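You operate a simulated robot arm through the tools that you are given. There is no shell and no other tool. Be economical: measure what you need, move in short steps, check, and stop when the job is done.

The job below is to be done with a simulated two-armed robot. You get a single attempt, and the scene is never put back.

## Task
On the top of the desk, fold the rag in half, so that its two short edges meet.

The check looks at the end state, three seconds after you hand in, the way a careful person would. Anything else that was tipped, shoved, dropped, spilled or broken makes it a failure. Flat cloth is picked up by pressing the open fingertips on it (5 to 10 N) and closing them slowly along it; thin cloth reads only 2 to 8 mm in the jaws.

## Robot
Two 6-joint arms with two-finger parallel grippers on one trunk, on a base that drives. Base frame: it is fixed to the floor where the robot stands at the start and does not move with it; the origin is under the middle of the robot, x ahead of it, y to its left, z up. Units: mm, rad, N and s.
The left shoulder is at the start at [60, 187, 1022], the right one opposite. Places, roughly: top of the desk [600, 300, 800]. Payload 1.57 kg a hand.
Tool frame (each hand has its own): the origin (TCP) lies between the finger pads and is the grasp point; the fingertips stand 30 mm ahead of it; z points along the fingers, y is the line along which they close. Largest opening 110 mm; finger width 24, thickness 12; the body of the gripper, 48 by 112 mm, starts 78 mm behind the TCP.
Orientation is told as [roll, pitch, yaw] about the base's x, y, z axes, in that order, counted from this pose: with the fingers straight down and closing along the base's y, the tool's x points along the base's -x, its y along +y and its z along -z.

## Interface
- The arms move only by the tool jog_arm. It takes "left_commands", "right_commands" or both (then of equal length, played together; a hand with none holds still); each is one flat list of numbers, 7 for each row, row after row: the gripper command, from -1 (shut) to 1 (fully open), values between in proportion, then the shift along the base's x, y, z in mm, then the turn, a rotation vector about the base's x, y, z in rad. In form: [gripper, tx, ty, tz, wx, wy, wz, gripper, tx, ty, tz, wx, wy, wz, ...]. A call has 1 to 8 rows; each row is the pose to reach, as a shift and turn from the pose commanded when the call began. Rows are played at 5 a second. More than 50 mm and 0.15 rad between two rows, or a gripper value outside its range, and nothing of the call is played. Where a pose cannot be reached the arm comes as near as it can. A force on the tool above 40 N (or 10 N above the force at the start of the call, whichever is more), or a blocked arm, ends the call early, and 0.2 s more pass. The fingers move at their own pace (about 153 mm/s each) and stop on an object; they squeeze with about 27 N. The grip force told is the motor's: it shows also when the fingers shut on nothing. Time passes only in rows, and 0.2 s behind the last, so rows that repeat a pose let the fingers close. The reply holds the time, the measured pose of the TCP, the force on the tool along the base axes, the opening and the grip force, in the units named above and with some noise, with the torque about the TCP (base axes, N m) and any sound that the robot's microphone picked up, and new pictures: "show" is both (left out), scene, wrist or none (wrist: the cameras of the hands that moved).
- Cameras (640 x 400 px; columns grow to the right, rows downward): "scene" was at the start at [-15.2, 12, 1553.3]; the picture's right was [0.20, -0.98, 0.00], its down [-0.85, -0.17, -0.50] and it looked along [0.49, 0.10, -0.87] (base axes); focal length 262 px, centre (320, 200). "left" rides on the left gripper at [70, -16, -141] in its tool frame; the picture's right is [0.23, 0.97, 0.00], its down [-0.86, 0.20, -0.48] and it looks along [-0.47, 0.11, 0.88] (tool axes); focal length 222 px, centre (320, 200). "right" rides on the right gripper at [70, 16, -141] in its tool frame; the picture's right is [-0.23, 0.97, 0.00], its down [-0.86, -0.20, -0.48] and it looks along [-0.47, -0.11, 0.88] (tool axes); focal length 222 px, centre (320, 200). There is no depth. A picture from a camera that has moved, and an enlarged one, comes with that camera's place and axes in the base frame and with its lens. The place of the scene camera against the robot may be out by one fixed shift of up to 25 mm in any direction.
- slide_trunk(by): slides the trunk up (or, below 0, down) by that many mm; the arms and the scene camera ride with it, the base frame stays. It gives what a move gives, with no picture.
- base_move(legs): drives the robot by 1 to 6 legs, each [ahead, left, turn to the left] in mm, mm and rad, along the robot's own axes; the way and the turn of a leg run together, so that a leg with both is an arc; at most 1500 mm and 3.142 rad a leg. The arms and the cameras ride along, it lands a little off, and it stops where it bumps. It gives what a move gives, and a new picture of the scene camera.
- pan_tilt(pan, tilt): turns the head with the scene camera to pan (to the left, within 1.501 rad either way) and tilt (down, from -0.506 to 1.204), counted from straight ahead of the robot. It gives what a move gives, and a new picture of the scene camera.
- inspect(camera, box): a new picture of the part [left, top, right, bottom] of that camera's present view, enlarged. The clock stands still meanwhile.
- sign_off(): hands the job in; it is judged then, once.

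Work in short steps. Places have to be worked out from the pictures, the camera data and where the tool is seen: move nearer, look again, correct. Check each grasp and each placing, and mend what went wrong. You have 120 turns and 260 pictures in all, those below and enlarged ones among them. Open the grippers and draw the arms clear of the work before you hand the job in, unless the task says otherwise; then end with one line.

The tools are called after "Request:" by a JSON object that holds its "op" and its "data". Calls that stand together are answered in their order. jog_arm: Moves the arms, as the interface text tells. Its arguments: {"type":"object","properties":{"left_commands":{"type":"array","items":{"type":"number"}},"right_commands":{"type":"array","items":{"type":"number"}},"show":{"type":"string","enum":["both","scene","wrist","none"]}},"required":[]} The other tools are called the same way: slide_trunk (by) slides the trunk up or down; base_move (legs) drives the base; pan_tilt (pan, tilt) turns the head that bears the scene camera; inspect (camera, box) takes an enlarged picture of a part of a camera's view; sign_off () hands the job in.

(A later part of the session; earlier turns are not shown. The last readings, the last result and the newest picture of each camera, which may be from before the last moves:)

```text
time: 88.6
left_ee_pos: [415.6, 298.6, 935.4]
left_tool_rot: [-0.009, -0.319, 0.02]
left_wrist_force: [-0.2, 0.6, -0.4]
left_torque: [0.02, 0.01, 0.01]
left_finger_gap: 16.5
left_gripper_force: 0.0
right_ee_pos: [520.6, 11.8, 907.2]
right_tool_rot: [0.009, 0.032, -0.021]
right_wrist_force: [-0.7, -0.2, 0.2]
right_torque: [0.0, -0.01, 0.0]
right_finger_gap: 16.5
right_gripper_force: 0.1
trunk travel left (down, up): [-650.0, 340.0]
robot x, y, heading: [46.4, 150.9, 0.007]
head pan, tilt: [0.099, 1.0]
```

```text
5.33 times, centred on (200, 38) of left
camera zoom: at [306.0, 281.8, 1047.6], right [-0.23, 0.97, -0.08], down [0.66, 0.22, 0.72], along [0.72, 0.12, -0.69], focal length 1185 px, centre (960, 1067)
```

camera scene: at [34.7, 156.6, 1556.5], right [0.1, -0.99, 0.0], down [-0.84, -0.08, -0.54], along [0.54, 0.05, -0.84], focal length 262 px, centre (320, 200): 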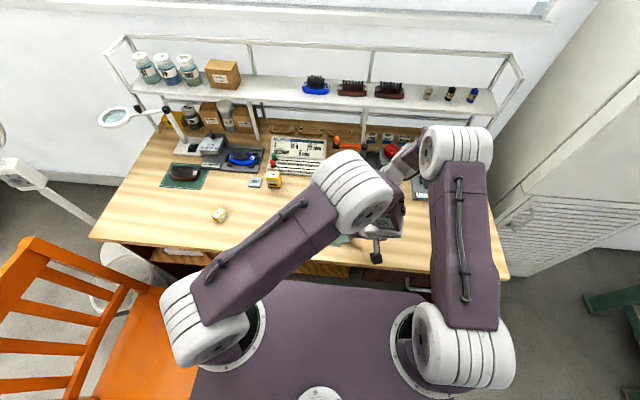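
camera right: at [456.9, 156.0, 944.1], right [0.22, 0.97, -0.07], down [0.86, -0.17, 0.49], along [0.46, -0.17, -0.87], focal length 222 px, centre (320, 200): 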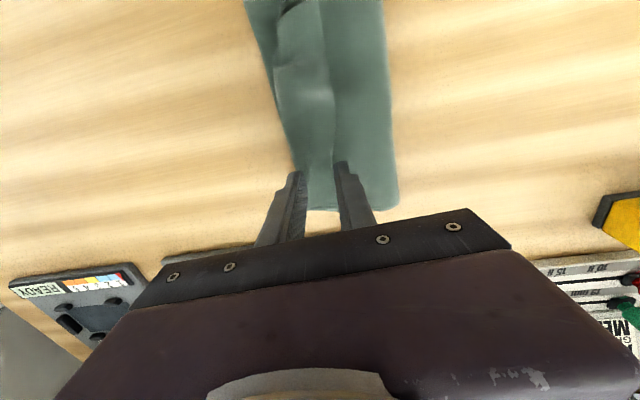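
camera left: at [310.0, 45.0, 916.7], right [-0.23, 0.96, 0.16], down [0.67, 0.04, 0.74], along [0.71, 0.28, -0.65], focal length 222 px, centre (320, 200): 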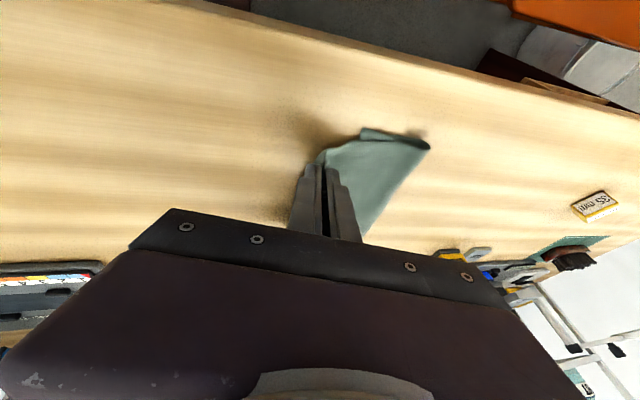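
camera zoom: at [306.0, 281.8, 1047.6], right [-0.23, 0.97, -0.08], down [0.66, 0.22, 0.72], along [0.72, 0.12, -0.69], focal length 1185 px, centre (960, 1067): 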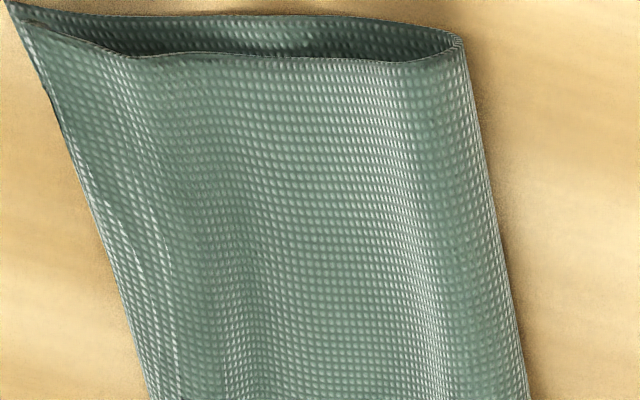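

The package looks good, but some of the top edge may be tucked under near the right side. I lower the right hand's camera at the side for a closer look at that edge.

Request:
{"op": "jog_arm", "data": {"right_commands": [-0.7, -10, -5, -10, 0.12, 0, 0, -0.7, -25, -10, -25, 0.25, 0, 0, -0.7, -40, -15, -40, 0.38, 0, 0, -0.7, -55, -20, -55, 0.5, 0, 0, -0.7, -65, -25, -65, 0.62, 0, 0], "show": "none"}}

Request:
{"op": "inspect", "data": {"camera": "right", "box": [240, 20, 480, 180]}}

```text
time: 89.8
left_ee_pos: [417.4, 297.9, 934.2]
left_tool_rot: [-0.005, -0.319, 0.018]
left_wrist_force: [-0.8, 0.0, 0.4]
left_torque: [0.0, 0.02, -0.02]
left_finger_gap: 16.9
left_gripper_force: 0.1
right_ee_pos: [455.4, -13.9, 842.8]
right_tool_rot: [0.633, 0.037, 0.0]
right_wrist_force: [0.3, 0.1, 0.1]
right_torque: [0.01, -0.02, 0.01]
right_finger_gap: 16.5
right_gripper_force: 0.0
trunk travel left (down, up): [-650.0, 340.0]
robot x, y, heading: [43.6, 153.6, -0.003]
head pan, tilt: [0.099, 1.0]
```

```text
2.50 times, centred on (360, 100) of right
camera zoom: at [390.3, -83.4, 969.6], right [0.25, 0.78, 0.57], down [0.86, -0.44, 0.24], along [0.44, 0.43, -0.79], focal length 555 px, centre (220, 450)
```

zoom: 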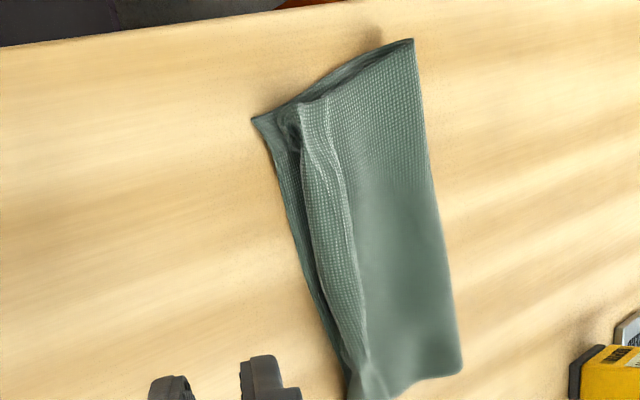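

The top edge is rolled under by about 15 mm along the right side; pulled out it would meet the bottom edge. I'll pinch the top layer about 22 mm inside the roll with both hands, lift so the hem drops free, and lay it back trailing right.

Request:
{"op": "jog_arm", "data": {"left_commands": [-0.6, -4, -40, 0, 0, 0, 0.05, -0.6, -8, -80, -5, 0, 0, 0.1, -0.6, -12, -120, -15, 0, 0, 0.15, -0.6, -18, -155, -35, 0, 0, 0.19, -0.6, -22, -173, -70, 0, 0, 0.19, -0.6, -22, -173, -100, 0, 0, 0.19, -0.6, -22, -173, -112, 0, 0, 0.19], "right_commands": [-0.6, 8, 20, 35, -0.12, 0, 0.03, -0.6, 16, 50, 50, -0.24, 0, 0.06, -0.6, 24, 85, 50, -0.36, 0, 0.1, -0.6, 32, 120, 40, -0.48, 0, 0.14, -0.6, 42, 150, 25, -0.6, 0, 0.18, -0.6, 42, 159, 0, -0.633, 0, 0.2, -0.6, 42, 159, -26, -0.633, 0, 0.2], "show": "none"}}

Request:
{"op": "inspect", "data": {"camera": "right", "box": [160, 20, 440, 220]}}

Request:
{"op": "inspect", "data": {"camera": "left", "box": [200, 20, 440, 220]}}

```text
time: 91.4
left_ee_pos: [395.0, 131.4, 820.8]
left_tool_rot: [0.002, -0.312, 0.221]
left_wrist_force: [0.4, 0.0, 0.4]
left_torque: [-0.03, 0.0, 0.0]
left_finger_gap: 22.1
left_gripper_force: 0.1
right_ee_pos: [497.4, 144.7, 816.1]
right_tool_rot: [-0.001, 0.089, 0.156]
right_wrist_force: [0.0, 0.4, 0.2]
right_torque: [0.01, 0.04, 0.02]
right_finger_gap: 22.0
right_gripper_force: 0.1
trunk travel left (down, up): [-650.0, 340.0]
robot x, y, heading: [43.3, 154.9, -0.001]
head pan, tilt: [0.099, 1.0]
```

```text
2.00 times, centred on (300, 120) of right
camera zoom: at [439.3, 151.8, 964.0], right [0.07, 1.0, -0.02], down [0.91, -0.06, 0.4], along [0.4, -0.05, -0.92], focal length 444 px, centre (360, 360)
```

zoom: 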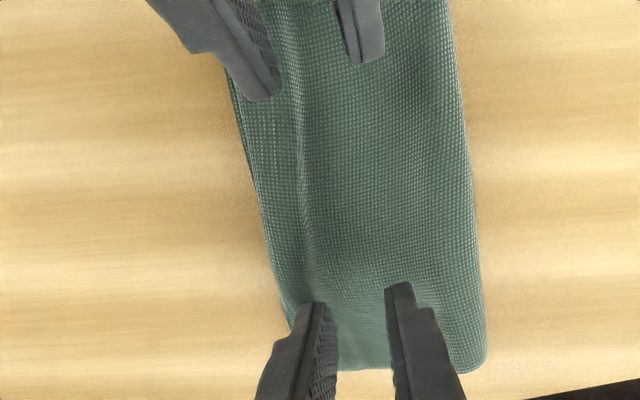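

```text
2.00 times, centred on (320, 120) of left
camera zoom: at [292.7, 91.8, 933.6], right [-0.42, 0.9, -0.07], down [0.61, 0.34, 0.72], along [0.67, 0.26, -0.69], focal length 444 px, centre (320, 360)
```

zoom: 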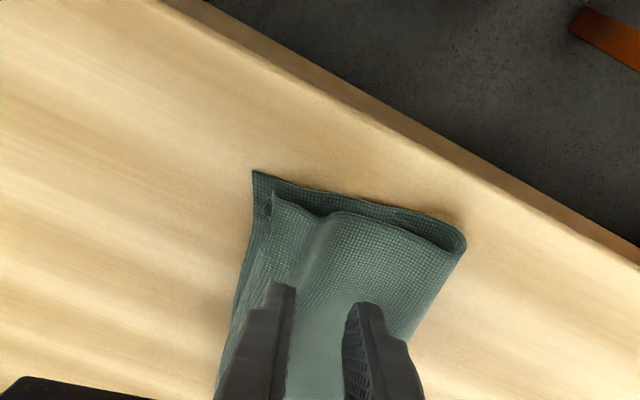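

Placement is right (roll edge just outside each right finger). I descend to light contact.

Request:
{"op": "jog_arm", "data": {"left_commands": [-0.6, 0, 0, -10, 0, 0, 0, -0.6, 0, 0, -18, 0, 0, 0, -0.6, 0, 0, -23, 0, 0, 0, -0.6, 0, 0, -26, 0, 0, 0], "right_commands": [-0.6, 0, 0, -10, 0, 0, 0, -0.6, 0, 0, -17, 0, 0, 0, -0.6, 0, 0, -21, 0, 0, 0, -0.6, 0, 0, -23.5, 0, 0, 0], "show": "none"}}

```text
time: 92.4
left_ee_pos: [399.6, 130.7, 803.4]
left_tool_rot: [-0.014, -0.326, 0.232]
left_wrist_force: [0.5, -0.3, 0.7]
left_torque: [0.01, -0.01, -0.01]
left_finger_gap: 22.3
left_gripper_force: 0.1
right_ee_pos: [498.8, 134.8, 793.5]
right_tool_rot: [0.0, 0.091, 0.141]
right_wrist_force: [-4.4, 1.1, 24.9]
right_torque: [-0.29, -0.1, -0.03]
right_finger_gap: 20.5
right_gripper_force: 0.0
trunk travel left (down, up): [-650.0, 340.0]
robot x, y, heading: [47.4, 153.4, -0.005]
head pan, tilt: [0.099, 1.0]
```

The readings deviate from the commands (left stayed at z≈803, right slid in y), so I look at both views.

Request:
{"op": "jog_arm", "data": {"right_commands": [-0.6, 0, 0, 2, 0, 0, 0], "left_commands": [-0.6, 0, 0, 0, 0, 0, 0], "show": "both"}}

```text
time: 92.8
left_ee_pos: [401.3, 131.0, 801.3]
left_tool_rot: [-0.015, -0.325, 0.232]
left_wrist_force: [0.0, 0.2, -0.3]
left_torque: [0.0, -0.01, -0.01]
left_finger_gap: 22.3
left_gripper_force: 0.1
right_ee_pos: [499.5, 135.3, 793.6]
right_tool_rot: [-0.001, 0.092, 0.142]
right_wrist_force: [-3.0, 1.6, 12.8]
right_torque: [-0.16, -0.04, -0.04]
right_finger_gap: 20.4
right_gripper_force: 0.0
trunk travel left (down, up): [-650.0, 340.0]
robot x, y, heading: [45.4, 151.1, -0.005]
head pan, tilt: [0.099, 1.0]
camera scene: at [32.3, 157.2, 1556.4], right [0.1, -0.99, 0.0], down [-0.84, -0.08, -0.54], along [0.54, 0.05, -0.84], focal length 262 px, centre (320, 200)
camera right: at [441.6, 144.2, 941.1], right [0.09, 1.0, -0.02], down [0.91, -0.07, 0.4], along [0.39, -0.05, -0.92], focal length 222 px, centre (320, 200)
camera left: at [296.3, 90.5, 914.1], right [-0.43, 0.9, -0.09], down [0.59, 0.35, 0.72], along [0.68, 0.26, -0.68], focal length 222 px, centre (320, 200)
```

scene: 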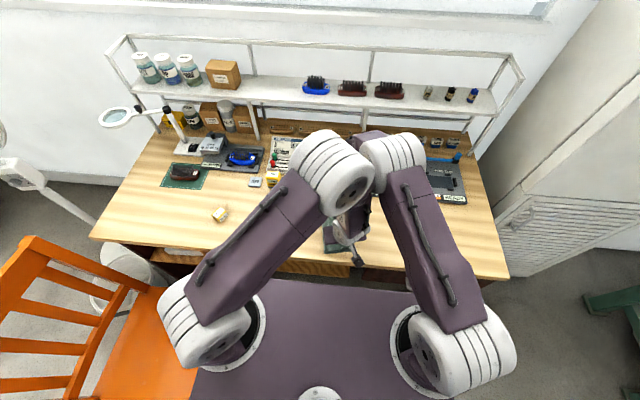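
right: 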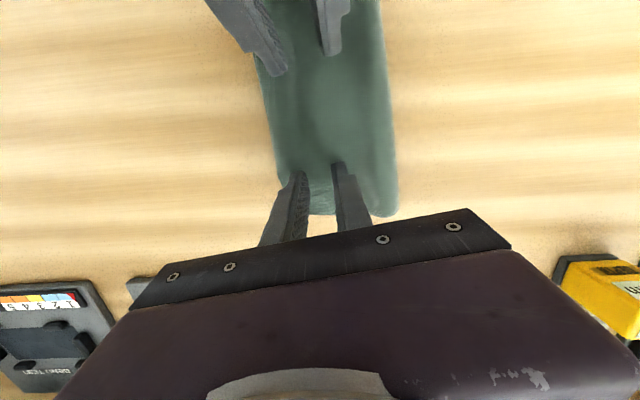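
left: 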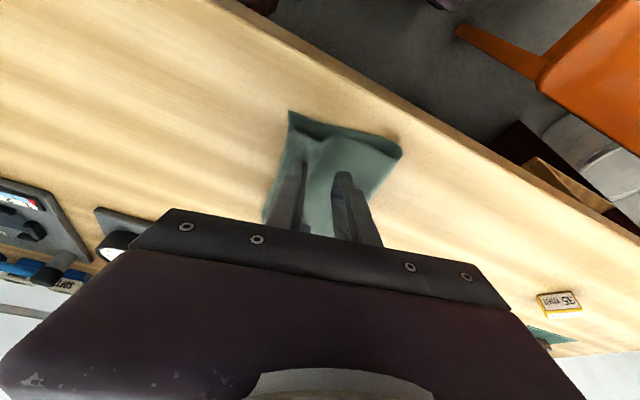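

The elbows touch in this configuration. I withdraw the left hand and work with the right hand alone, one spot at a time.

Request:
{"op": "jog_arm", "data": {"left_commands": [-0.6, 0, 10, 30, 0, 0, 0, -0.6, 5, 45, 60, 0, 0, 0, -0.6, 10, 85, 80, 0, 0, -0.05, -0.6, 15, 125, 100, 0, 0, -0.1, -0.6, 20, 165, 120, 0, 0, -0.15, -0.6, 20, 205, 130, 0, 0, -0.2], "right_commands": [-0.6, 0, 0, 10, 0, 0, 0, -0.6, 0, 0, 20, 0, 0, 0, -0.6, 0, 0, 20, 0, 0, 0, -0.6, 0, 0, 20, 0, 0, 0, -0.6, 0, 0, 20, 0, 0, 0, -0.6, 0, 0, 20, 0, 0, 0], "show": "none"}}

Request:
{"op": "inspect", "data": {"camera": "right", "box": [160, 0, 480, 220]}}

Request:
{"op": "inspect", "data": {"camera": "left", "box": [60, 0, 300, 160]}}

```text
time: 94.2
left_ee_pos: [417.5, 325.8, 925.5]
left_tool_rot: [-0.007, -0.321, 0.022]
left_wrist_force: [0.4, -0.4, -0.5]
left_torque: [-0.02, -0.04, -0.03]
left_finger_gap: 22.0
left_gripper_force: 0.0
left hand out of reach, approached as far as the arm can: row 6
right_ee_pos: [498.4, 144.8, 812.7]
right_tool_rot: [-0.001, 0.091, 0.167]
right_wrist_force: [-0.4, -1.0, 0.1]
right_torque: [-0.01, 0.01, -0.01]
right_finger_gap: 22.2
right_gripper_force: 0.0
trunk travel left (down, up): [-650.0, 340.0]
robot x, y, heading: [44.7, 152.6, 0.005]
head pan, tilt: [0.099, 1.0]
```

```text
1.82 times, centred on (320, 110) of right
camera zoom: at [440.3, 152.5, 960.2], right [0.06, 1.0, -0.02], down [0.92, -0.05, 0.4], along [0.4, -0.04, -0.92], focal length 404 px, centre (320, 364)
```

zoom: 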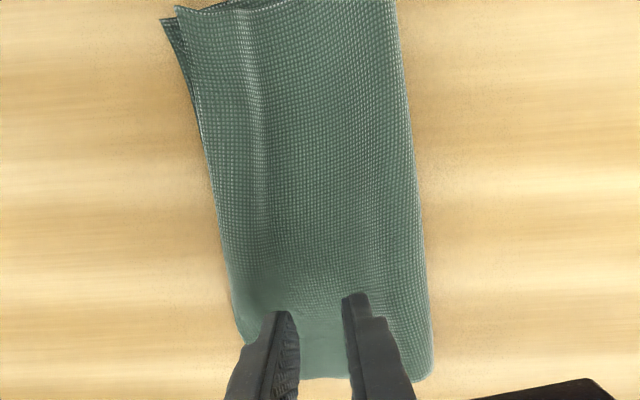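

```text
2.50 times, centred on (180, 80) of left
camera zoom: at [307.4, 307.8, 1038.7], right [-0.23, 0.97, -0.08], down [0.66, 0.22, 0.72], along [0.72, 0.12, -0.69], focal length 555 px, centre (670, 500)
```

zoom: 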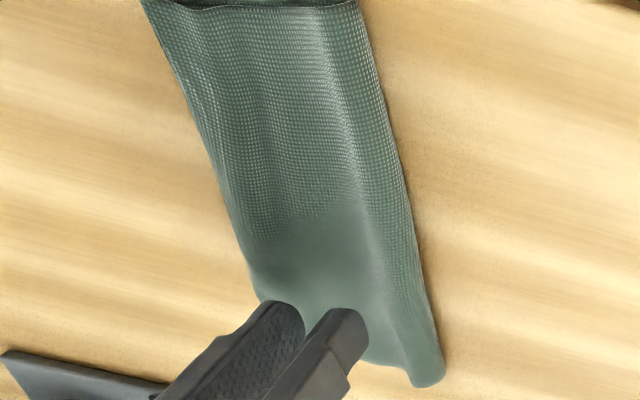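

The package is neat now; the edges coincide visually, though the hem is likely still tucked ~10–15 mm. I pinch the top layer with the right hand about 30 mm inside the far edge.

Request:
{"op": "jog_arm", "data": {"right_commands": [-0.6, 0, -10, 0, 0, 0, 0, -0.6, 0, -10, -8, 0, 0, 0, -0.6, 0, -10, -14, 0, 0, 0, -0.6, 0, -10, -18, 0, 0, 0, -0.6, 0, -10, -20, 0, 0, 0], "show": "none"}}

Request:
{"op": "inspect", "data": {"camera": "right", "box": [160, 0, 480, 220]}}

```text
time: 95.4
left_ee_pos: [417.0, 324.9, 926.0]
left_tool_rot: [-0.006, -0.319, 0.018]
left_wrist_force: [0.6, -0.4, -1.4]
left_torque: [0.0, -0.03, -0.03]
left_finger_gap: 22.2
left_gripper_force: 0.1
right_ee_pos: [497.0, 135.6, 794.3]
right_tool_rot: [0.0, 0.092, 0.168]
right_wrist_force: [1.4, -1.1, 3.6]
right_torque: [-0.06, -0.08, 0.04]
right_finger_gap: 22.4
right_gripper_force: 0.1
trunk travel left (down, up): [-650.0, 340.0]
robot x, y, heading: [47.3, 152.2, -0.006]
head pan, tilt: [0.099, 1.0]
```

```text
1.82 times, centred on (320, 110) of right
camera zoom: at [438.8, 142.5, 941.4], right [0.06, 1.0, -0.02], down [0.92, -0.05, 0.4], along [0.4, -0.04, -0.92], focal length 404 px, centre (320, 364)
```

zoom: 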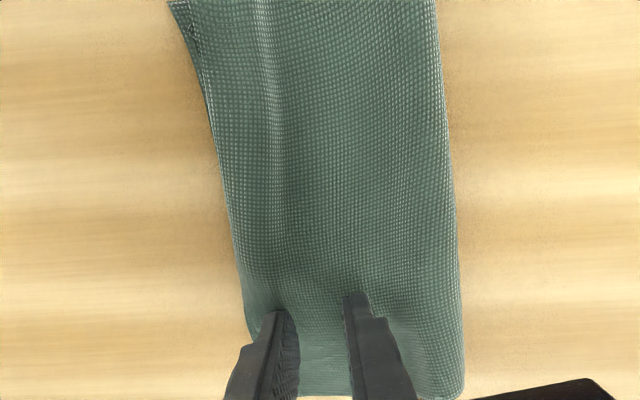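

Light contact at 3.6 N; I press 1 mm, close slowly and lift.

Request:
{"op": "jog_arm", "data": {"right_commands": [-0.6, 0, 0, -1.2, 0, 0, 0, -0.66, 0, 0, -1.2, 0, 0, 0, -0.73, 0, 0, -1, 0, 0, 0, -0.8, 0, 0, -1, 0, 0, 0, -0.87, 0, 0, -1, 0, 0, 0, -0.94, 0, 0, -0.8, 0, 0, 0, -1, 0, 0, -0.8, 0, 0, 0, -1, 0, 0, 0, 0, 0, 0], "show": "none"}}

Request:
{"op": "jog_arm", "data": {"right_commands": [-1, 0, 0, 10, 0, 0, 0, -1, 0, -4, 24, 0, 0, 0, -1, 0, -10, 38, 0, 0, 0, -1, 0, -18, 48, 0, 0, 0, -1, 0, -26, 50, 0, 0, 0], "show": "none"}}

Request:
{"op": "inspect", "data": {"camera": "right", "box": [160, 0, 480, 220]}}

Request:
{"op": "inspect", "data": {"camera": "left", "box": [60, 0, 300, 160]}}

```text
time: 97.2
left_ee_pos: [417.6, 324.2, 925.3]
left_tool_rot: [-0.006, -0.32, 0.018]
left_wrist_force: [0.6, 0.3, 0.0]
left_torque: [-0.01, 0.01, 0.0]
left_finger_gap: 22.0
left_gripper_force: 0.1
right_ee_pos: [496.8, 133.8, 794.7]
right_tool_rot: [0.0, 0.093, 0.166]
right_wrist_force: [-0.7, 0.4, 2.6]
right_torque: [0.01, -0.02, 0.0]
right_finger_gap: 0.0
right_gripper_force: 21.3
trunk travel left (down, up): [-650.0, 340.0]
robot x, y, heading: [49.0, 150.0, 0.001]
head pan, tilt: [0.099, 1.0]
```

```text
time: 98.4
left_ee_pos: [417.1, 323.5, 926.9]
left_tool_rot: [-0.005, -0.318, 0.017]
left_wrist_force: [0.0, -0.4, 0.4]
left_torque: [-0.04, 0.0, -0.02]
left_finger_gap: 22.2
left_gripper_force: 0.0
right_ee_pos: [497.4, 107.3, 844.7]
right_tool_rot: [-0.001, 0.088, 0.166]
right_wrist_force: [-0.6, -0.4, 0.4]
right_torque: [0.03, 0.01, 0.03]
right_finger_gap: 0.0
right_gripper_force: 20.9
trunk travel left (down, up): [-650.0, 340.0]
robot x, y, heading: [49.2, 148.6, 0.002]
head pan, tilt: [0.099, 1.0]
```

```text
1.82 times, centred on (320, 110) of right
camera zoom: at [439.8, 115.6, 991.6], right [0.06, 1.0, -0.02], down [0.92, -0.05, 0.4], along [0.4, -0.04, -0.92], focal length 404 px, centre (320, 364)
```

zoom: 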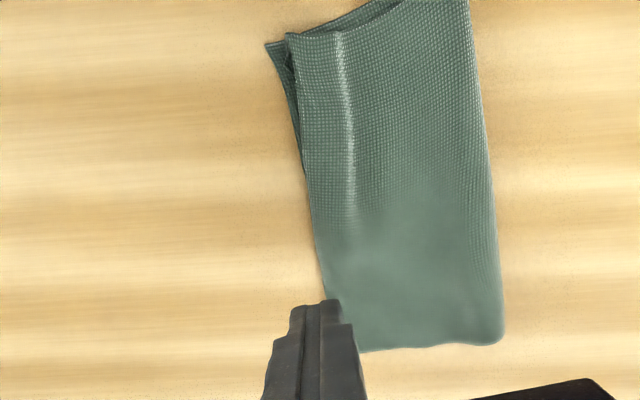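

```text
2.50 times, centred on (180, 80) of left
camera zoom: at [307.5, 306.8, 1038.7], right [-0.23, 0.97, -0.08], down [0.66, 0.21, 0.72], along [0.72, 0.12, -0.69], focal length 555 px, centre (670, 500)
```

zoom: 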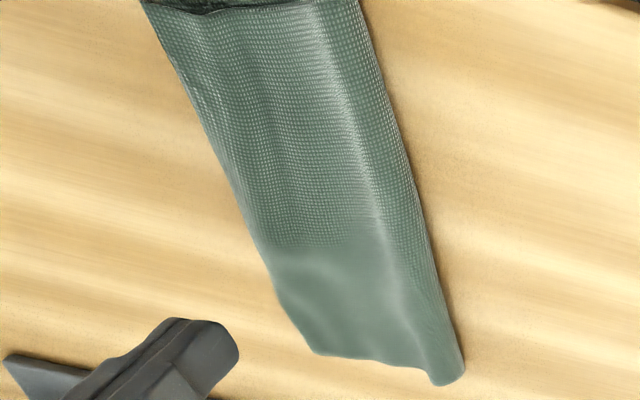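

That pinch slipped off (gap 0) at too light a press; the rag stayed neat. I try once more at mid-edge (455,136) with a firmer press.

Request:
{"op": "jog_arm", "data": {"right_commands": [-0.6, -15, 10, 0, 0, 0, 0, -0.6, -32, 22, -8, 0, 0, 0, -0.6, -42, 29, -25, 0, 0, 0, -0.6, -42, 29, -40, 0, 0, 0, -0.6, -42, 29, -48, 0, 0, 0, -0.6, -42, 29, -51.5, 0, 0, 0, -0.6, -42, 29, -53, 0, 0, 0], "show": "none"}}

Request:
{"op": "inspect", "data": {"camera": "right", "box": [160, 0, 480, 220]}}

```text
time: 100.0
left_ee_pos: [416.8, 324.3, 926.3]
left_tool_rot: [-0.006, -0.322, 0.018]
left_wrist_force: [-0.6, 0.4, -0.2]
left_torque: [0.02, -0.01, 0.0]
left_finger_gap: 22.0
left_gripper_force: 0.1
right_ee_pos: [454.9, 136.0, 793.4]
right_tool_rot: [-0.001, 0.09, 0.167]
right_wrist_force: [-0.2, 1.1, 13.0]
right_torque: [-0.2, -0.18, 0.01]
right_finger_gap: 21.5
right_gripper_force: 0.1
trunk travel left (down, up): [-650.0, 340.0]
robot x, y, heading: [44.7, 147.4, 0.007]
head pan, tilt: [0.099, 1.0]
```

```text
1.82 times, centred on (320, 110) of right
camera zoom: at [397.4, 144.5, 940.8], right [0.06, 1.0, -0.02], down [0.91, -0.05, 0.4], along [0.4, -0.04, -0.92], focal length 404 px, centre (320, 364)
```

zoom: 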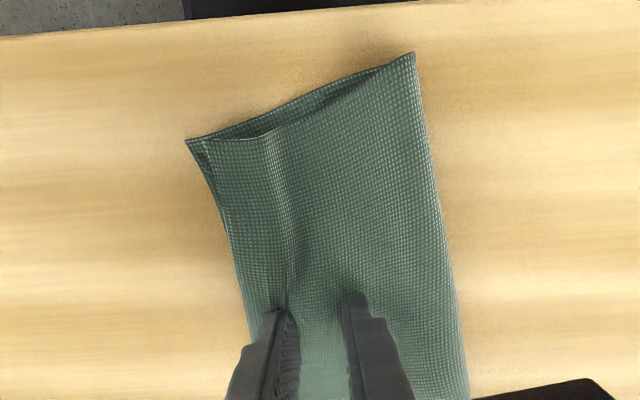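

Pressed at 13 N. Close slowly and lift a little.

Request:
{"op": "jog_arm", "data": {"right_commands": [-0.66, 0, 0, 0, 0, 0, 0, -0.72, 0, 0, 0, 0, 0, 0, -0.78, 0, 0, 0, 0, 0, 0, -0.84, 0, 0, 0, 0, 0, 0, -0.9, 0, 0, 0, 0, 0, 0, -0.96, 0, 0, 0, 0, 0, 0, -1, 0, 0, 0, 0, 0, 0, -1, 0, 0, 1, 0, 0, 0], "show": "none"}}

Request:
{"op": "inspect", "data": {"camera": "right", "box": [160, 0, 480, 220]}}

```text
time: 101.8
left_ee_pos: [416.0, 323.2, 927.4]
left_tool_rot: [-0.006, -0.322, 0.017]
left_wrist_force: [0.3, 0.2, 0.2]
left_torque: [0.06, -0.01, -0.02]
left_finger_gap: 21.9
left_gripper_force: 0.0
right_ee_pos: [454.9, 137.5, 793.6]
right_tool_rot: [0.0, 0.091, 0.166]
right_wrist_force: [1.2, -3.7, 19.7]
right_torque: [-0.25, -0.26, -0.05]
right_finger_gap: 0.1
right_gripper_force: 21.1
trunk travel left (down, up): [-650.0, 340.0]
robot x, y, heading: [44.4, 150.6, -0.0]
head pan, tilt: [0.099, 1.0]
```

```text
1.82 times, centred on (320, 110) of right
camera zoom: at [396.7, 144.2, 940.8], right [0.06, 1.0, -0.02], down [0.92, -0.05, 0.4], along [0.4, -0.04, -0.92], focal length 404 px, centre (320, 364)
```

zoom: 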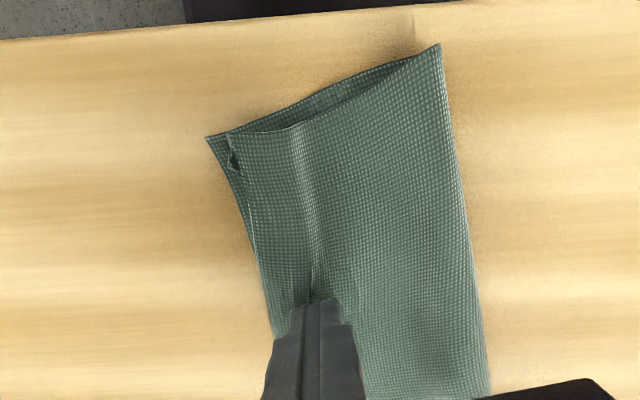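

Slipped again (gap 0), leaving the rag basically unchanged. I lift away and take a side view to judge how much is tucked, especially at the far end.

Request:
{"op": "jog_arm", "data": {"right_commands": [-1, 0, 0, 25, 0, 0, 0, -1, 10, -30, 45, 0.1, 0, -0.03, -1, 20, -70, 55, 0.22, 0, -0.06, -1, 30, -110, 55, 0.35, 0, -0.1, -1, 40, -145, 50, 0.48, 0, -0.14, -1, 45, -165, 40, 0.6, 0, -0.17, -1, 45, -175, 30, 0.72, 0, -0.17], "show": "none"}}

Request:
{"op": "inspect", "data": {"camera": "right", "box": [220, 20, 460, 200]}}

Request:
{"op": "inspect", "data": {"camera": "scene", "box": [310, 200, 370, 255]}}

```text
time: 103.4
left_ee_pos: [417.0, 323.1, 925.9]
left_tool_rot: [-0.007, -0.321, 0.017]
left_wrist_force: [-0.5, -0.3, -0.1]
left_torque: [0.02, 0.0, -0.01]
left_finger_gap: 22.3
left_gripper_force: 0.0
right_ee_pos: [501.1, -38.6, 820.3]
right_tool_rot: [0.72, 0.017, 0.028]
right_wrist_force: [0.4, 0.5, 0.3]
right_torque: [0.03, 0.01, -0.02]
right_finger_gap: 0.0
right_gripper_force: 21.1
trunk travel left (down, up): [-650.0, 340.0]
robot x, y, heading: [49.4, 149.2, 0.0]
head pan, tilt: [0.099, 1.0]
```

```text
2.22 times, centred on (340, 110) of right
camera zoom: at [434.8, -121.1, 938.4], right [0.22, 0.74, 0.64], down [0.87, -0.44, 0.21], along [0.44, 0.51, -0.74], focal length 494 px, centre (276, 400)
```

zoom: 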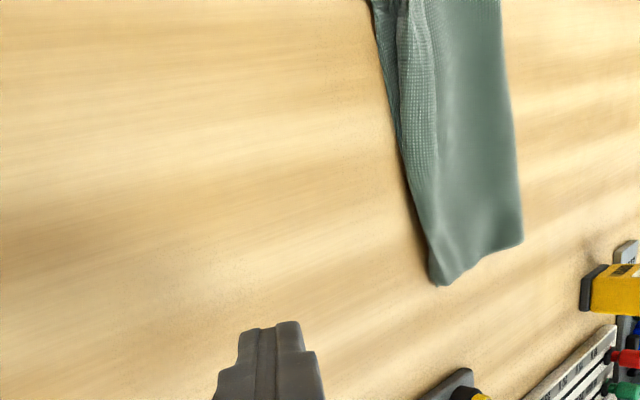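

```text
7.27 times, centred on (340, 228) of scene
camera zoom: at [34.9, 155.2, 1556.6], right [0.1, -0.99, 0.0], down [-0.84, -0.08, -0.54], along [0.54, 0.05, -0.84], focal length 1909 px, centre (174, 0)
```

zoom: 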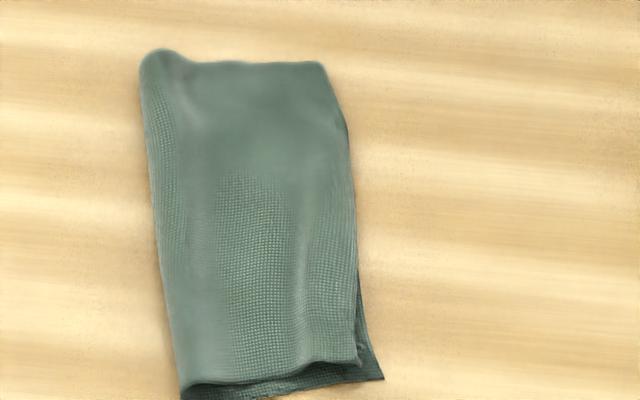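

At the near end the lower corner C (379,93) sticks out about 12 mm past the rolled edge (y≈105). I try the right hand there: straddle the roll with the right finger on the protruding lower layer, and lift the rolled edge to free the hem.

Request:
{"op": "jog_arm", "data": {"right_commands": [-0.636, -10, 10, 30, -0.1, 0, 0.02, -0.636, -30, 35, 50, -0.2, 0, 0.05, -0.636, -50, 65, 55, -0.3, 0, 0.08, -0.636, -68, 95, 50, -0.42, 0, 0.12, -0.636, -85, 125, 35, -0.54, 0, 0.15, -0.636, -97, 148, 15, -0.6, 0, 0.17, -0.636, -99, 153, -8, -0.6, 0, 0.17], "show": "none"}}

Request:
{"op": "inspect", "data": {"camera": "right", "box": [200, 40, 440, 220]}}

```text
time: 105.0
left_ee_pos: [417.3, 324.1, 925.5]
left_tool_rot: [-0.004, -0.32, 0.017]
left_wrist_force: [0.2, 0.6, -0.2]
left_torque: [-0.01, 0.0, 0.03]
left_finger_gap: 22.1
left_gripper_force: 0.0
right_ee_pos: [402.5, 115.4, 813.6]
right_tool_rot: [0.119, 0.081, 0.174]
right_wrist_force: [0.4, 0.3, -0.4]
right_torque: [-0.01, 0.0, 0.02]
right_finger_gap: 20.1
right_gripper_force: 0.0
trunk travel left (down, up): [-650.0, 340.0]
robot x, y, heading: [45.5, 151.3, 0.004]
head pan, tilt: [0.099, 1.0]
```

```text
2.22 times, centred on (320, 130) of right
camera zoom: at [346.0, 104.7, 960.3], right [0.06, 0.99, 0.1], down [0.92, -0.1, 0.38], along [0.39, 0.07, -0.92], focal length 494 px, centre (320, 356)
```

zoom: 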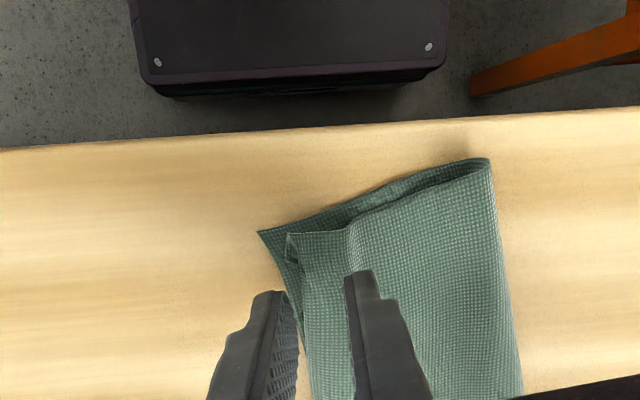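

Placement is right; descend to contact.

Request:
{"op": "jog_arm", "data": {"right_commands": [-0.636, 0, -2, -10, 0, 0, 0, -0.636, 0, -2, -17, 0, 0, 0, -0.636, 0, -2, -20, 0, 0, 0, -0.636, 0, -2, -22, 0, 0, 0], "show": "none"}}

Request:
{"op": "inspect", "data": {"camera": "right", "box": [220, 60, 420, 220]}}

```text
time: 106.0
left_ee_pos: [416.2, 323.5, 926.2]
left_tool_rot: [-0.005, -0.322, 0.018]
left_wrist_force: [-0.4, 0.1, 0.0]
left_torque: [0.01, -0.01, 0.0]
left_finger_gap: 22.0
left_gripper_force: 0.1
right_ee_pos: [402.3, 113.5, 792.2]
right_tool_rot: [0.122, 0.076, 0.175]
right_wrist_force: [1.8, -2.6, 19.3]
right_torque: [-0.23, -0.22, -0.03]
right_finger_gap: 20.0
right_gripper_force: 0.0
trunk travel left (down, up): [-650.0, 340.0]
robot x, y, heading: [45.3, 148.7, 0.0]
head pan, tilt: [0.099, 1.0]
```

```text
2.50 times, centred on (320, 140) of right
camera zoom: at [344.0, 103.8, 940.5], right [0.06, 0.99, 0.1], down [0.92, -0.1, 0.38], along [0.39, 0.07, -0.92], focal length 555 px, centre (320, 350)
```

zoom: 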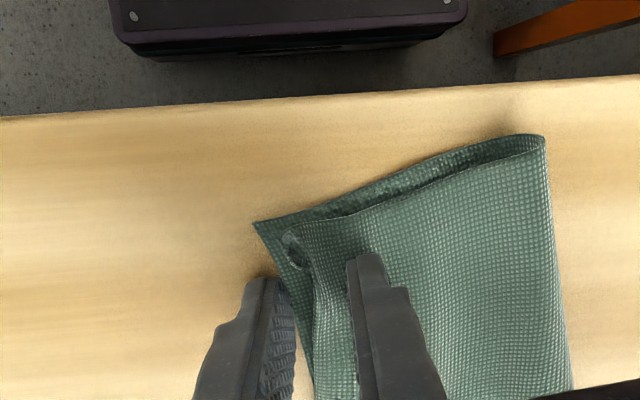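

The left finger presses on the top layer and the right one guards the outside. I close with the right finger stationary and lift a little.

Request:
{"op": "jog_arm", "data": {"right_commands": [-0.69, 0.2, -1.5, 0.5, 0, 0, 0, -0.75, 0.4, -3, 0.5, 0, 0, 0, -0.81, 0.8, -4.5, 0.5, 0, 0, 0, -0.87, 1.2, -6, 0.5, 0, 0, 0, -0.93, 1.5, -7.5, 0.5, 0, 0, 0, -1, 1.7, -8.5, 0.5, 0, 0, 0, -1, 1.7, -8.5, 2, 0, 0, 0, -1, 1.7, -8.5, 18, 0, 0, 0], "show": "none"}}

Request:
{"op": "inspect", "data": {"camera": "right", "box": [200, 40, 440, 220]}}

```text
time: 107.8
left_ee_pos: [417.0, 324.4, 925.9]
left_tool_rot: [-0.006, -0.319, 0.017]
left_wrist_force: [-0.5, 0.7, 0.4]
left_torque: [0.02, -0.05, 0.0]
left_finger_gap: 21.7
left_gripper_force: 0.1
right_ee_pos: [402.3, 105.4, 810.7]
right_tool_rot: [0.12, 0.08, 0.175]
right_wrist_force: [-0.2, 0.5, -1.1]
right_torque: [0.0, -0.04, 0.01]
right_finger_gap: 2.5
right_gripper_force: 23.6
trunk travel left (down, up): [-650.0, 340.0]
robot x, y, heading: [45.2, 153.4, -0.001]
head pan, tilt: [0.099, 1.0]
```

```text
2.22 times, centred on (320, 130) of right
camera zoom: at [345.0, 95.0, 958.4], right [0.06, 0.99, 0.1], down [0.92, -0.1, 0.38], along [0.39, 0.07, -0.92], focal length 494 px, centre (320, 356)
```

zoom: 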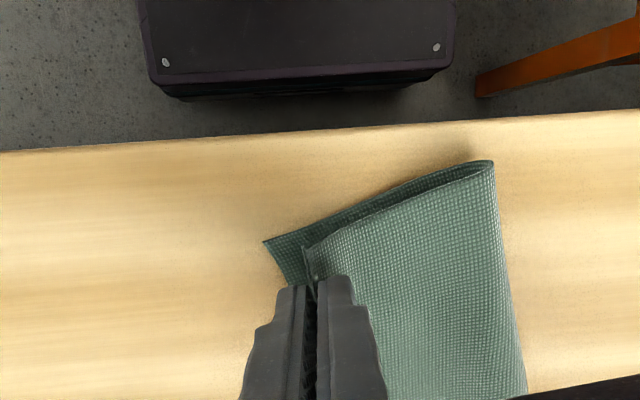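

Gripped the rolled edge (2.5 mm) and the lower layer stays down. I lift more and shift right to let the hem hang free.

Request:
{"op": "jog_arm", "data": {"right_commands": [-1, 0, -3, 10, 0, 0, 0, -1, 0, -8, 20, 0, 0, 0, -1, 0, -15, 28, 0, 0, 0, -1, 0, -22, 30, 0, 0, 0], "show": "none"}}

Request:
{"op": "inspect", "data": {"camera": "right", "box": [200, 40, 440, 220]}}

Request:
{"op": "inspect", "data": {"camera": "left", "box": [40, 0, 300, 160]}}

```text
time: 108.8
left_ee_pos: [416.4, 324.2, 926.2]
left_tool_rot: [-0.006, -0.318, 0.018]
left_wrist_force: [0.2, 0.9, 1.1]
left_torque: [-0.03, 0.01, 0.02]
left_finger_gap: 21.8
left_gripper_force: 0.1
right_ee_pos: [402.5, 82.8, 840.0]
right_tool_rot: [0.121, 0.084, 0.173]
right_wrist_force: [-0.6, 0.2, -0.8]
right_torque: [0.03, 0.0, 0.01]
right_finger_gap: 2.7
right_gripper_force: 23.7
trunk travel left (down, up): [-650.0, 340.0]
robot x, y, heading: [47.0, 151.4, 0.001]
head pan, tilt: [0.099, 1.0]
```

```text
2.22 times, centred on (320, 130) of right
camera zoom: at [345.8, 73.0, 988.5], right [0.06, 0.99, 0.1], down [0.92, -0.1, 0.38], along [0.39, 0.07, -0.92], focal length 494 px, centre (320, 356)
```

zoom: 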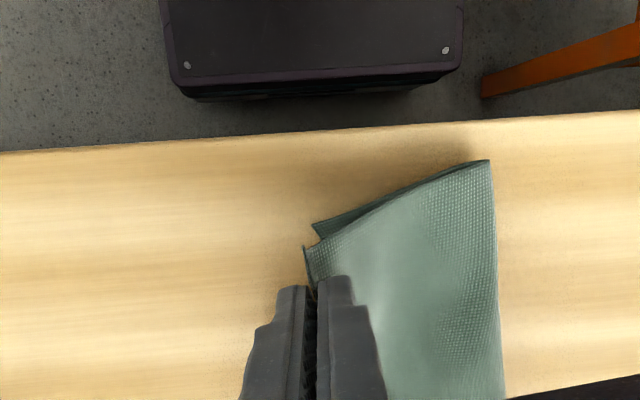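

```text
2.46 times, centred on (170, 80) of left
camera zoom: at [307.5, 306.9, 1038.7], right [-0.23, 0.97, -0.08], down [0.66, 0.21, 0.72], along [0.72, 0.12, -0.69], focal length 547 px, centre (689, 495)
```

zoom: 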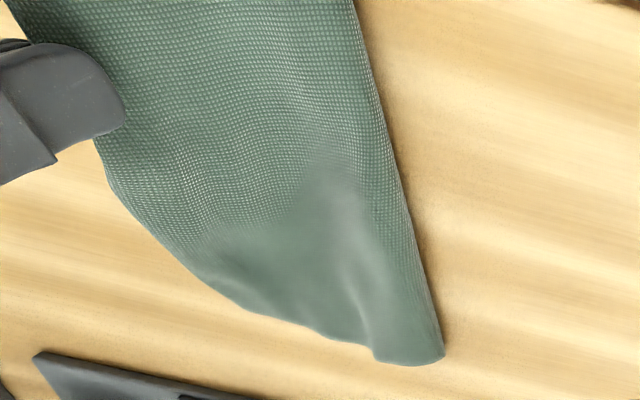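

The hem hangs free with C still at (378,91). I lower while moving left so the hem trails outward, then open gently.

Request:
{"op": "jog_arm", "data": {"right_commands": [-1, 0, 2, -12, 0, 0, 0, -1, 0, 6, -24, 0, 0, 0, -1, 0, 11, -33, 0, 0, 0, -1, 0, 17, -40, 0, 0, 0, -1, 0, 23, -44, 0, 0, 0, -1, 0, 27, -45, 0, 0, 0, -0.85, 0, 30, -44, 0, 0, 0, -0.7, 0, 33, -42, 0, 0, 0], "show": "none"}}

Request:
{"op": "inspect", "data": {"camera": "right", "box": [200, 40, 440, 220]}}

```text
time: 110.6
left_ee_pos: [416.7, 325.5, 926.1]
left_tool_rot: [-0.005, -0.32, 0.018]
left_wrist_force: [0.0, 0.0, 1.0]
left_torque: [-0.01, 0.02, 0.03]
left_finger_gap: 21.8
left_gripper_force: 0.1
right_ee_pos: [402.7, 115.3, 797.4]
right_tool_rot: [0.122, 0.081, 0.176]
right_wrist_force: [-0.2, -0.4, 0.5]
right_torque: [0.04, -0.01, -0.01]
right_finger_gap: 16.8
right_gripper_force: 0.0
trunk travel left (down, up): [-650.0, 340.0]
robot x, y, heading: [42.0, 149.2, -0.0]
head pan, tilt: [0.099, 1.0]
```

```text
2.22 times, centred on (320, 130) of right
camera zoom: at [346.2, 105.5, 945.8], right [0.06, 0.99, 0.1], down [0.92, -0.1, 0.38], along [0.39, 0.07, -0.92], focal length 494 px, centre (320, 356)
```

zoom: 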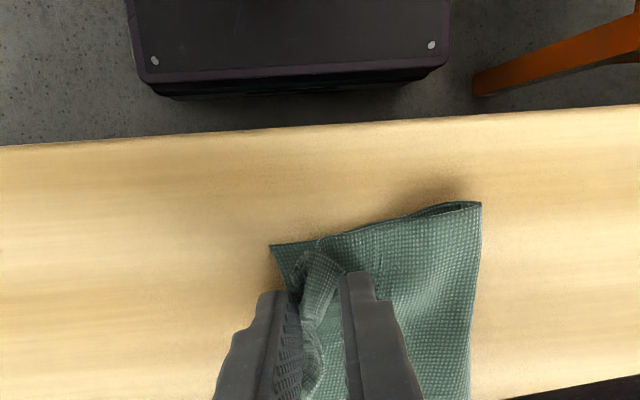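

Release fully and lift straight up to look.

Request:
{"op": "jog_arm", "data": {"right_commands": [-0.55, 0, 2, 2, 0, 0, 0, -0.4, 0, 0, 12, 0, 0, 0, -0.4, 0, -5, 40, 0, 0, 0, -0.4, 0, -35, 70, 0, 0, 0, -0.4, 10, -70, 90, 0, 0, -0.05, -0.4, 20, -105, 100, 0, 0, -0.1], "show": "none"}}

Request:
{"op": "inspect", "data": {"camera": "scene", "box": [310, 200, 370, 255]}}

Request:
{"op": "inspect", "data": {"camera": "right", "box": [300, 0, 540, 180]}}

```text
time: 112.0
left_ee_pos: [417.4, 323.9, 925.5]
left_tool_rot: [-0.005, -0.319, 0.018]
left_wrist_force: [-0.7, -0.5, 0.2]
left_torque: [0.01, 0.0, 0.02]
left_finger_gap: 21.9
left_gripper_force: 0.0
right_ee_pos: [421.5, 10.6, 898.2]
right_tool_rot: [0.121, 0.083, 0.074]
right_wrist_force: [0.5, -0.4, -0.7]
right_torque: [-0.02, 0.01, -0.01]
right_finger_gap: 33.0
right_gripper_force: 0.0
trunk travel left (down, up): [-650.0, 340.0]
robot x, y, heading: [44.6, 152.3, 0.002]
head pan, tilt: [0.099, 1.0]
```

```text
7.27 times, centred on (340, 228) of scene
camera zoom: at [34.7, 155.5, 1556.5], right [0.1, -0.99, 0.0], down [-0.84, -0.08, -0.54], along [0.54, 0.05, -0.84], focal length 1909 px, centre (174, 0)
```

zoom: 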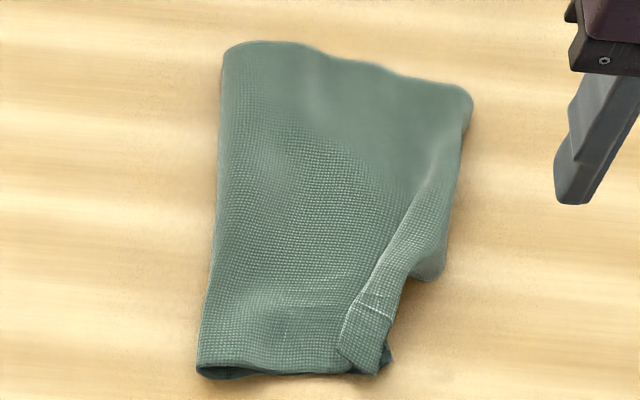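

```text
2.22 times, centred on (420, 90) of right
camera zoom: at [364.4, 6.2, 1046.4], right [0.16, 0.98, 0.1], down [0.91, -0.19, 0.38], along [0.39, 0.03, -0.92], focal length 494 px, centre (98, 444)
```

zoom: 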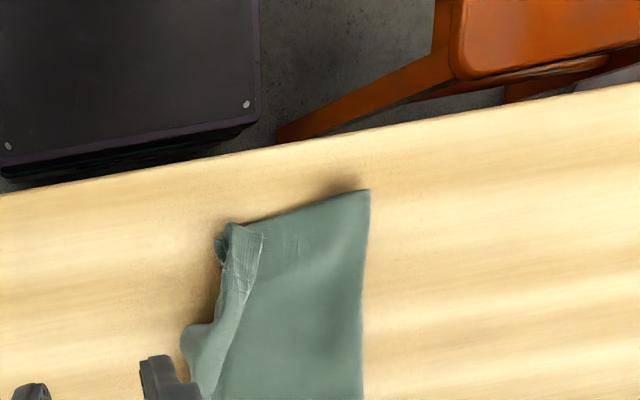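

The hem came out but the near end now has a band turned back on top, while the far half lies out flat. I'll redo the two-hand re-lay with better offsets; first a closer look at both ends.

Request:
{"op": "inspect", "data": {"camera": "left", "box": [40, 0, 300, 160]}}

Request:
{"op": "jog_arm", "data": {"right_commands": [-0.6, 20, 0, 10, -0.03, 0, 0, -0.6, 50, 0, 10, -0.06, -0.03, -0.03, -0.6, 80, 5, 10, -0.07, -0.05, -0.07, -0.6, 95, 5, 10, -0.07, -0.06, -0.09], "show": "wrist"}}

```text
2.46 times, centred on (170, 80) of left
camera zoom: at [307.6, 306.2, 1038.7], right [-0.23, 0.97, -0.08], down [0.66, 0.21, 0.72], along [0.72, 0.12, -0.69], focal length 547 px, centre (689, 495)
```

zoom: 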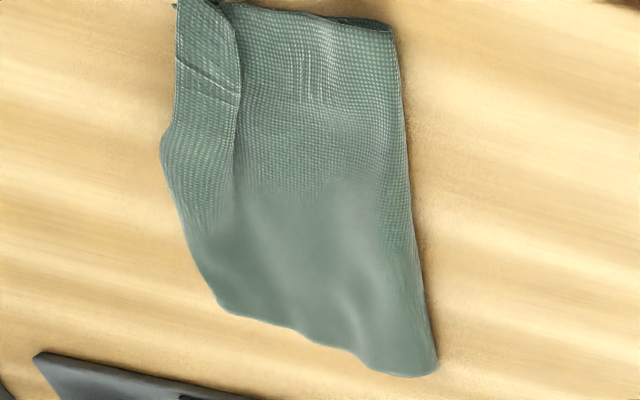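

```text
time: 113.0
left_ee_pos: [418.2, 324.4, 925.6]
left_tool_rot: [-0.004, -0.318, 0.016]
left_wrist_force: [0.4, -0.5, -0.5]
left_torque: [0.0, -0.03, -0.02]
left_finger_gap: 22.0
left_gripper_force: 0.1
right_ee_pos: [520.5, 13.5, 909.8]
right_tool_rot: [0.047, 0.023, -0.021]
right_wrist_force: [-0.5, -0.7, 0.0]
right_torque: [-0.01, -0.02, 0.01]
right_finger_gap: 21.8
right_gripper_force: 0.0
trunk travel left (down, up): [-650.0, 340.0]
robot x, y, heading: [43.4, 150.5, 0.004]
head pan, tilt: [0.099, 1.0]
camera right: at [454.7, 25.8, 1053.3], right [0.25, 0.97, 0.04], down [0.86, -0.24, 0.45], along [0.44, -0.08, -0.89], focal length 222 px, centre (320, 200)
```

right: 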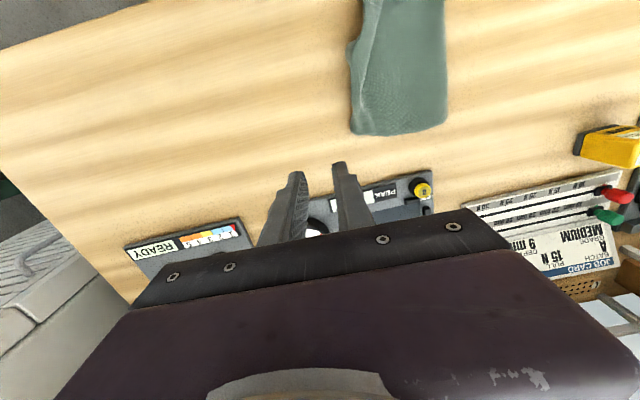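

Far edge corner A is at about (520,61) on bare desk; the near hem's free edge is at about (396–437, 112–98) on top. I position the right hand on the far edge and the left hand straddling the near hem edge.

Request:
{"op": "jog_arm", "data": {"left_commands": [-0.6, -2, -45, 0, 0, 0, 0, -0.6, -4, -90, 0, 0, 0, 0, -0.6, -7, -135, -10, 0, 0, 0, -0.6, -10, -175, -25, -0.03, 0, 0, -0.6, -13, -210, -50, -0.06, 0, 0, -0.6, -16, -224, -80, -0.06, 0, 0, -0.6, -16, -224, -106, -0.06, 0, 0], "right_commands": [-0.6, -2, 8, 0, 0, 0, 0, -0.6, -4, 16, 0, 0, 0, 0, -0.6, -6, 25, -10, 0, 0, 0, -0.6, -8, 35, -30, 0, 0, 0, -0.6, -10, 45, -55, 0, 0, 0, -0.6, -12, 53, -80, 0, 0, 0, -0.6, -12, 53, -100, 0, 0, 0], "show": "none"}}

Request:
{"op": "inspect", "data": {"camera": "right", "box": [200, 20, 440, 220]}}

Request:
{"op": "inspect", "data": {"camera": "left", "box": [200, 20, 440, 220]}}

```text
time: 114.6
left_ee_pos: [402.0, 99.0, 818.4]
left_tool_rot: [-0.07, -0.318, 0.027]
left_wrist_force: [-0.5, 0.4, 0.3]
left_torque: [0.0, 0.02, 0.02]
left_finger_gap: 21.9
left_gripper_force: 0.0
right_ee_pos: [506.0, 69.0, 806.7]
right_tool_rot: [0.049, 0.022, -0.019]
right_wrist_force: [-1.0, -0.2, 0.0]
right_torque: [0.01, -0.01, -0.01]
right_finger_gap: 21.8
right_gripper_force: 0.1
trunk travel left (down, up): [-650.0, 340.0]
robot x, y, heading: [43.1, 149.3, -0.003]
head pan, tilt: [0.099, 1.0]
```

```text
2.00 times, centred on (320, 120) of right
camera zoom: at [440.2, 81.4, 951.4], right [0.25, 0.97, 0.04], down [0.86, -0.24, 0.45], along [0.44, -0.07, -0.89], focal length 444 px, centre (320, 360)
```

zoom: 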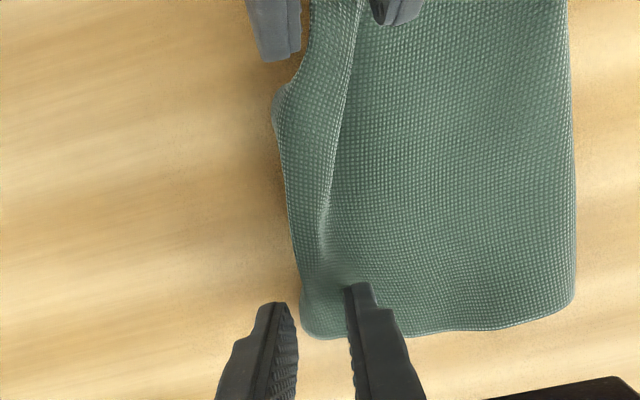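

```text
2.00 times, centred on (320, 120) of left
camera zoom: at [291.6, 90.3, 931.9], right [-0.22, 0.97, -0.14], down [0.66, 0.25, 0.71], along [0.72, 0.07, -0.69], focal length 444 px, centre (320, 360)
```

zoom: 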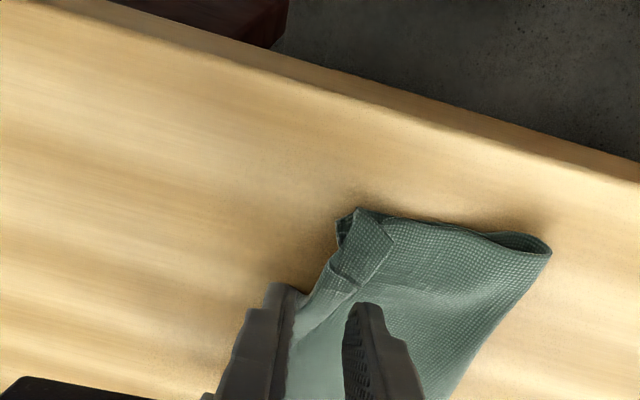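

Both are nearly right; small shifts (left −4, +4; right −6 in x) and descend to contact.

Request:
{"op": "jog_arm", "data": {"left_commands": [-0.6, -4, 4, -8, 0, 0, 0, -0.6, -4, 4, -15, 0, 0, 0, -0.6, -4, 4, -20, 0, 0, 0, -0.6, -4, 4, -23, 0, 0, 0, -0.6, -4, 4, -24.5, 0, 0, 0], "right_commands": [-0.6, -6, 0, -5, 0, 0, 0, -0.6, -6, 0, -9, 0, 0, 0, -0.6, -6, 0, -12, 0, 0, 0, -0.6, -6, 0, -14, 0, 0, 0, -0.6, -6, 0, -15.5, 0, 0, 0], "show": "none"}}

Request:
{"op": "inspect", "data": {"camera": "left", "box": [220, 60, 420, 220]}}

```text
time: 115.8
left_ee_pos: [396.6, 101.7, 796.1]
left_tool_rot: [-0.066, -0.316, 0.026]
left_wrist_force: [0.0, 1.5, 1.8]
left_torque: [0.05, -0.02, 0.04]
left_finger_gap: 22.3
left_gripper_force: 0.1
right_ee_pos: [500.1, 69.1, 795.3]
right_tool_rot: [0.049, 0.023, -0.019]
right_wrist_force: [0.3, 0.3, 0.7]
right_torque: [0.01, -0.01, 0.01]
right_finger_gap: 21.9
right_gripper_force: 0.1
trunk travel left (down, up): [-650.0, 340.0]
robot x, y, heading: [43.7, 149.0, -0.001]
head pan, tilt: [0.099, 1.0]
```

```text
2.50 times, centred on (320, 140) of left
camera zoom: at [287.3, 92.0, 910.4], right [-0.22, 0.97, -0.13], down [0.66, 0.25, 0.71], along [0.72, 0.07, -0.69], focal length 555 px, centre (320, 350)
```

zoom: 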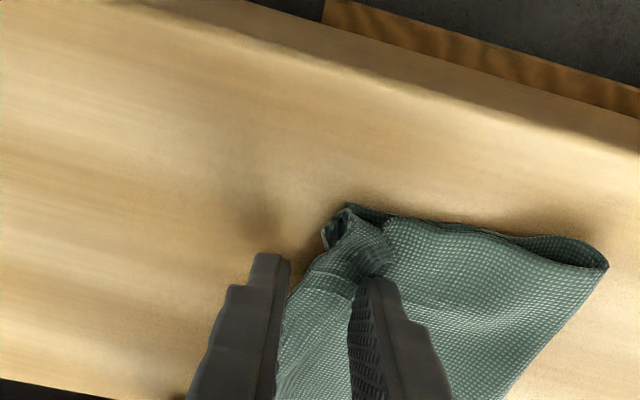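

The left hand's right finger is beyond the crease; I raise, shift it 8 mm left, and come down again, while the right hand goes to contact.

Request:
{"op": "jog_arm", "data": {"left_commands": [-0.6, 0, 0, 8, 0, 0, 0, -0.66, 0, 9, 8, 0, 0, 0, -0.66, 0, 9, 3, 0, 0, 0, -0.66, 0, 9, 0, 0, 0, 0, -0.66, 0, 9, -1.5, 0, 0, 0], "right_commands": [-0.6, 0, 0, -2, 0, 0, 0, -0.6, 0, 0, -3, 0, 0, 0, -0.6, 0, 0, -4, 0, 0, 0, -0.6, 0, 0, -4, 0, 0, 0, -0.6, 0, 0, -4, 0, 0, 0], "show": "none"}}

Request:
{"op": "inspect", "data": {"camera": "left", "box": [220, 60, 420, 220]}}

```text
time: 117.0
left_ee_pos: [399.6, 107.7, 800.0]
left_tool_rot: [-0.065, -0.319, 0.026]
left_wrist_force: [0.7, -0.5, -0.8]
left_torque: [0.01, 0.02, -0.04]
left_finger_gap: 18.7
left_gripper_force: 0.1
left hand out of reach, approached as far as the arm can: row 2, 3, 4, 5
right_ee_pos: [500.3, 69.1, 790.5]
right_tool_rot: [0.049, 0.018, -0.019]
right_wrist_force: [6.1, -10.5, 22.4]
right_torque: [-0.68, -0.4, 0.01]
right_finger_gap: 22.2
right_gripper_force: 6.4
trunk travel left (down, up): [-650.0, 340.0]
robot x, y, heading: [45.8, 149.4, -0.003]
head pan, tilt: [0.099, 1.0]
```

```text
2.50 times, centred on (320, 140) of left
camera zoom: at [289.9, 97.6, 913.3], right [-0.22, 0.97, -0.13], down [0.66, 0.25, 0.71], along [0.72, 0.07, -0.69], focal length 555 px, centre (320, 350)
```

zoom: 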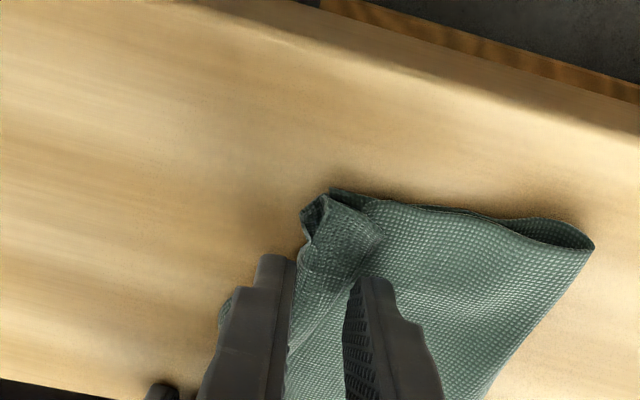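

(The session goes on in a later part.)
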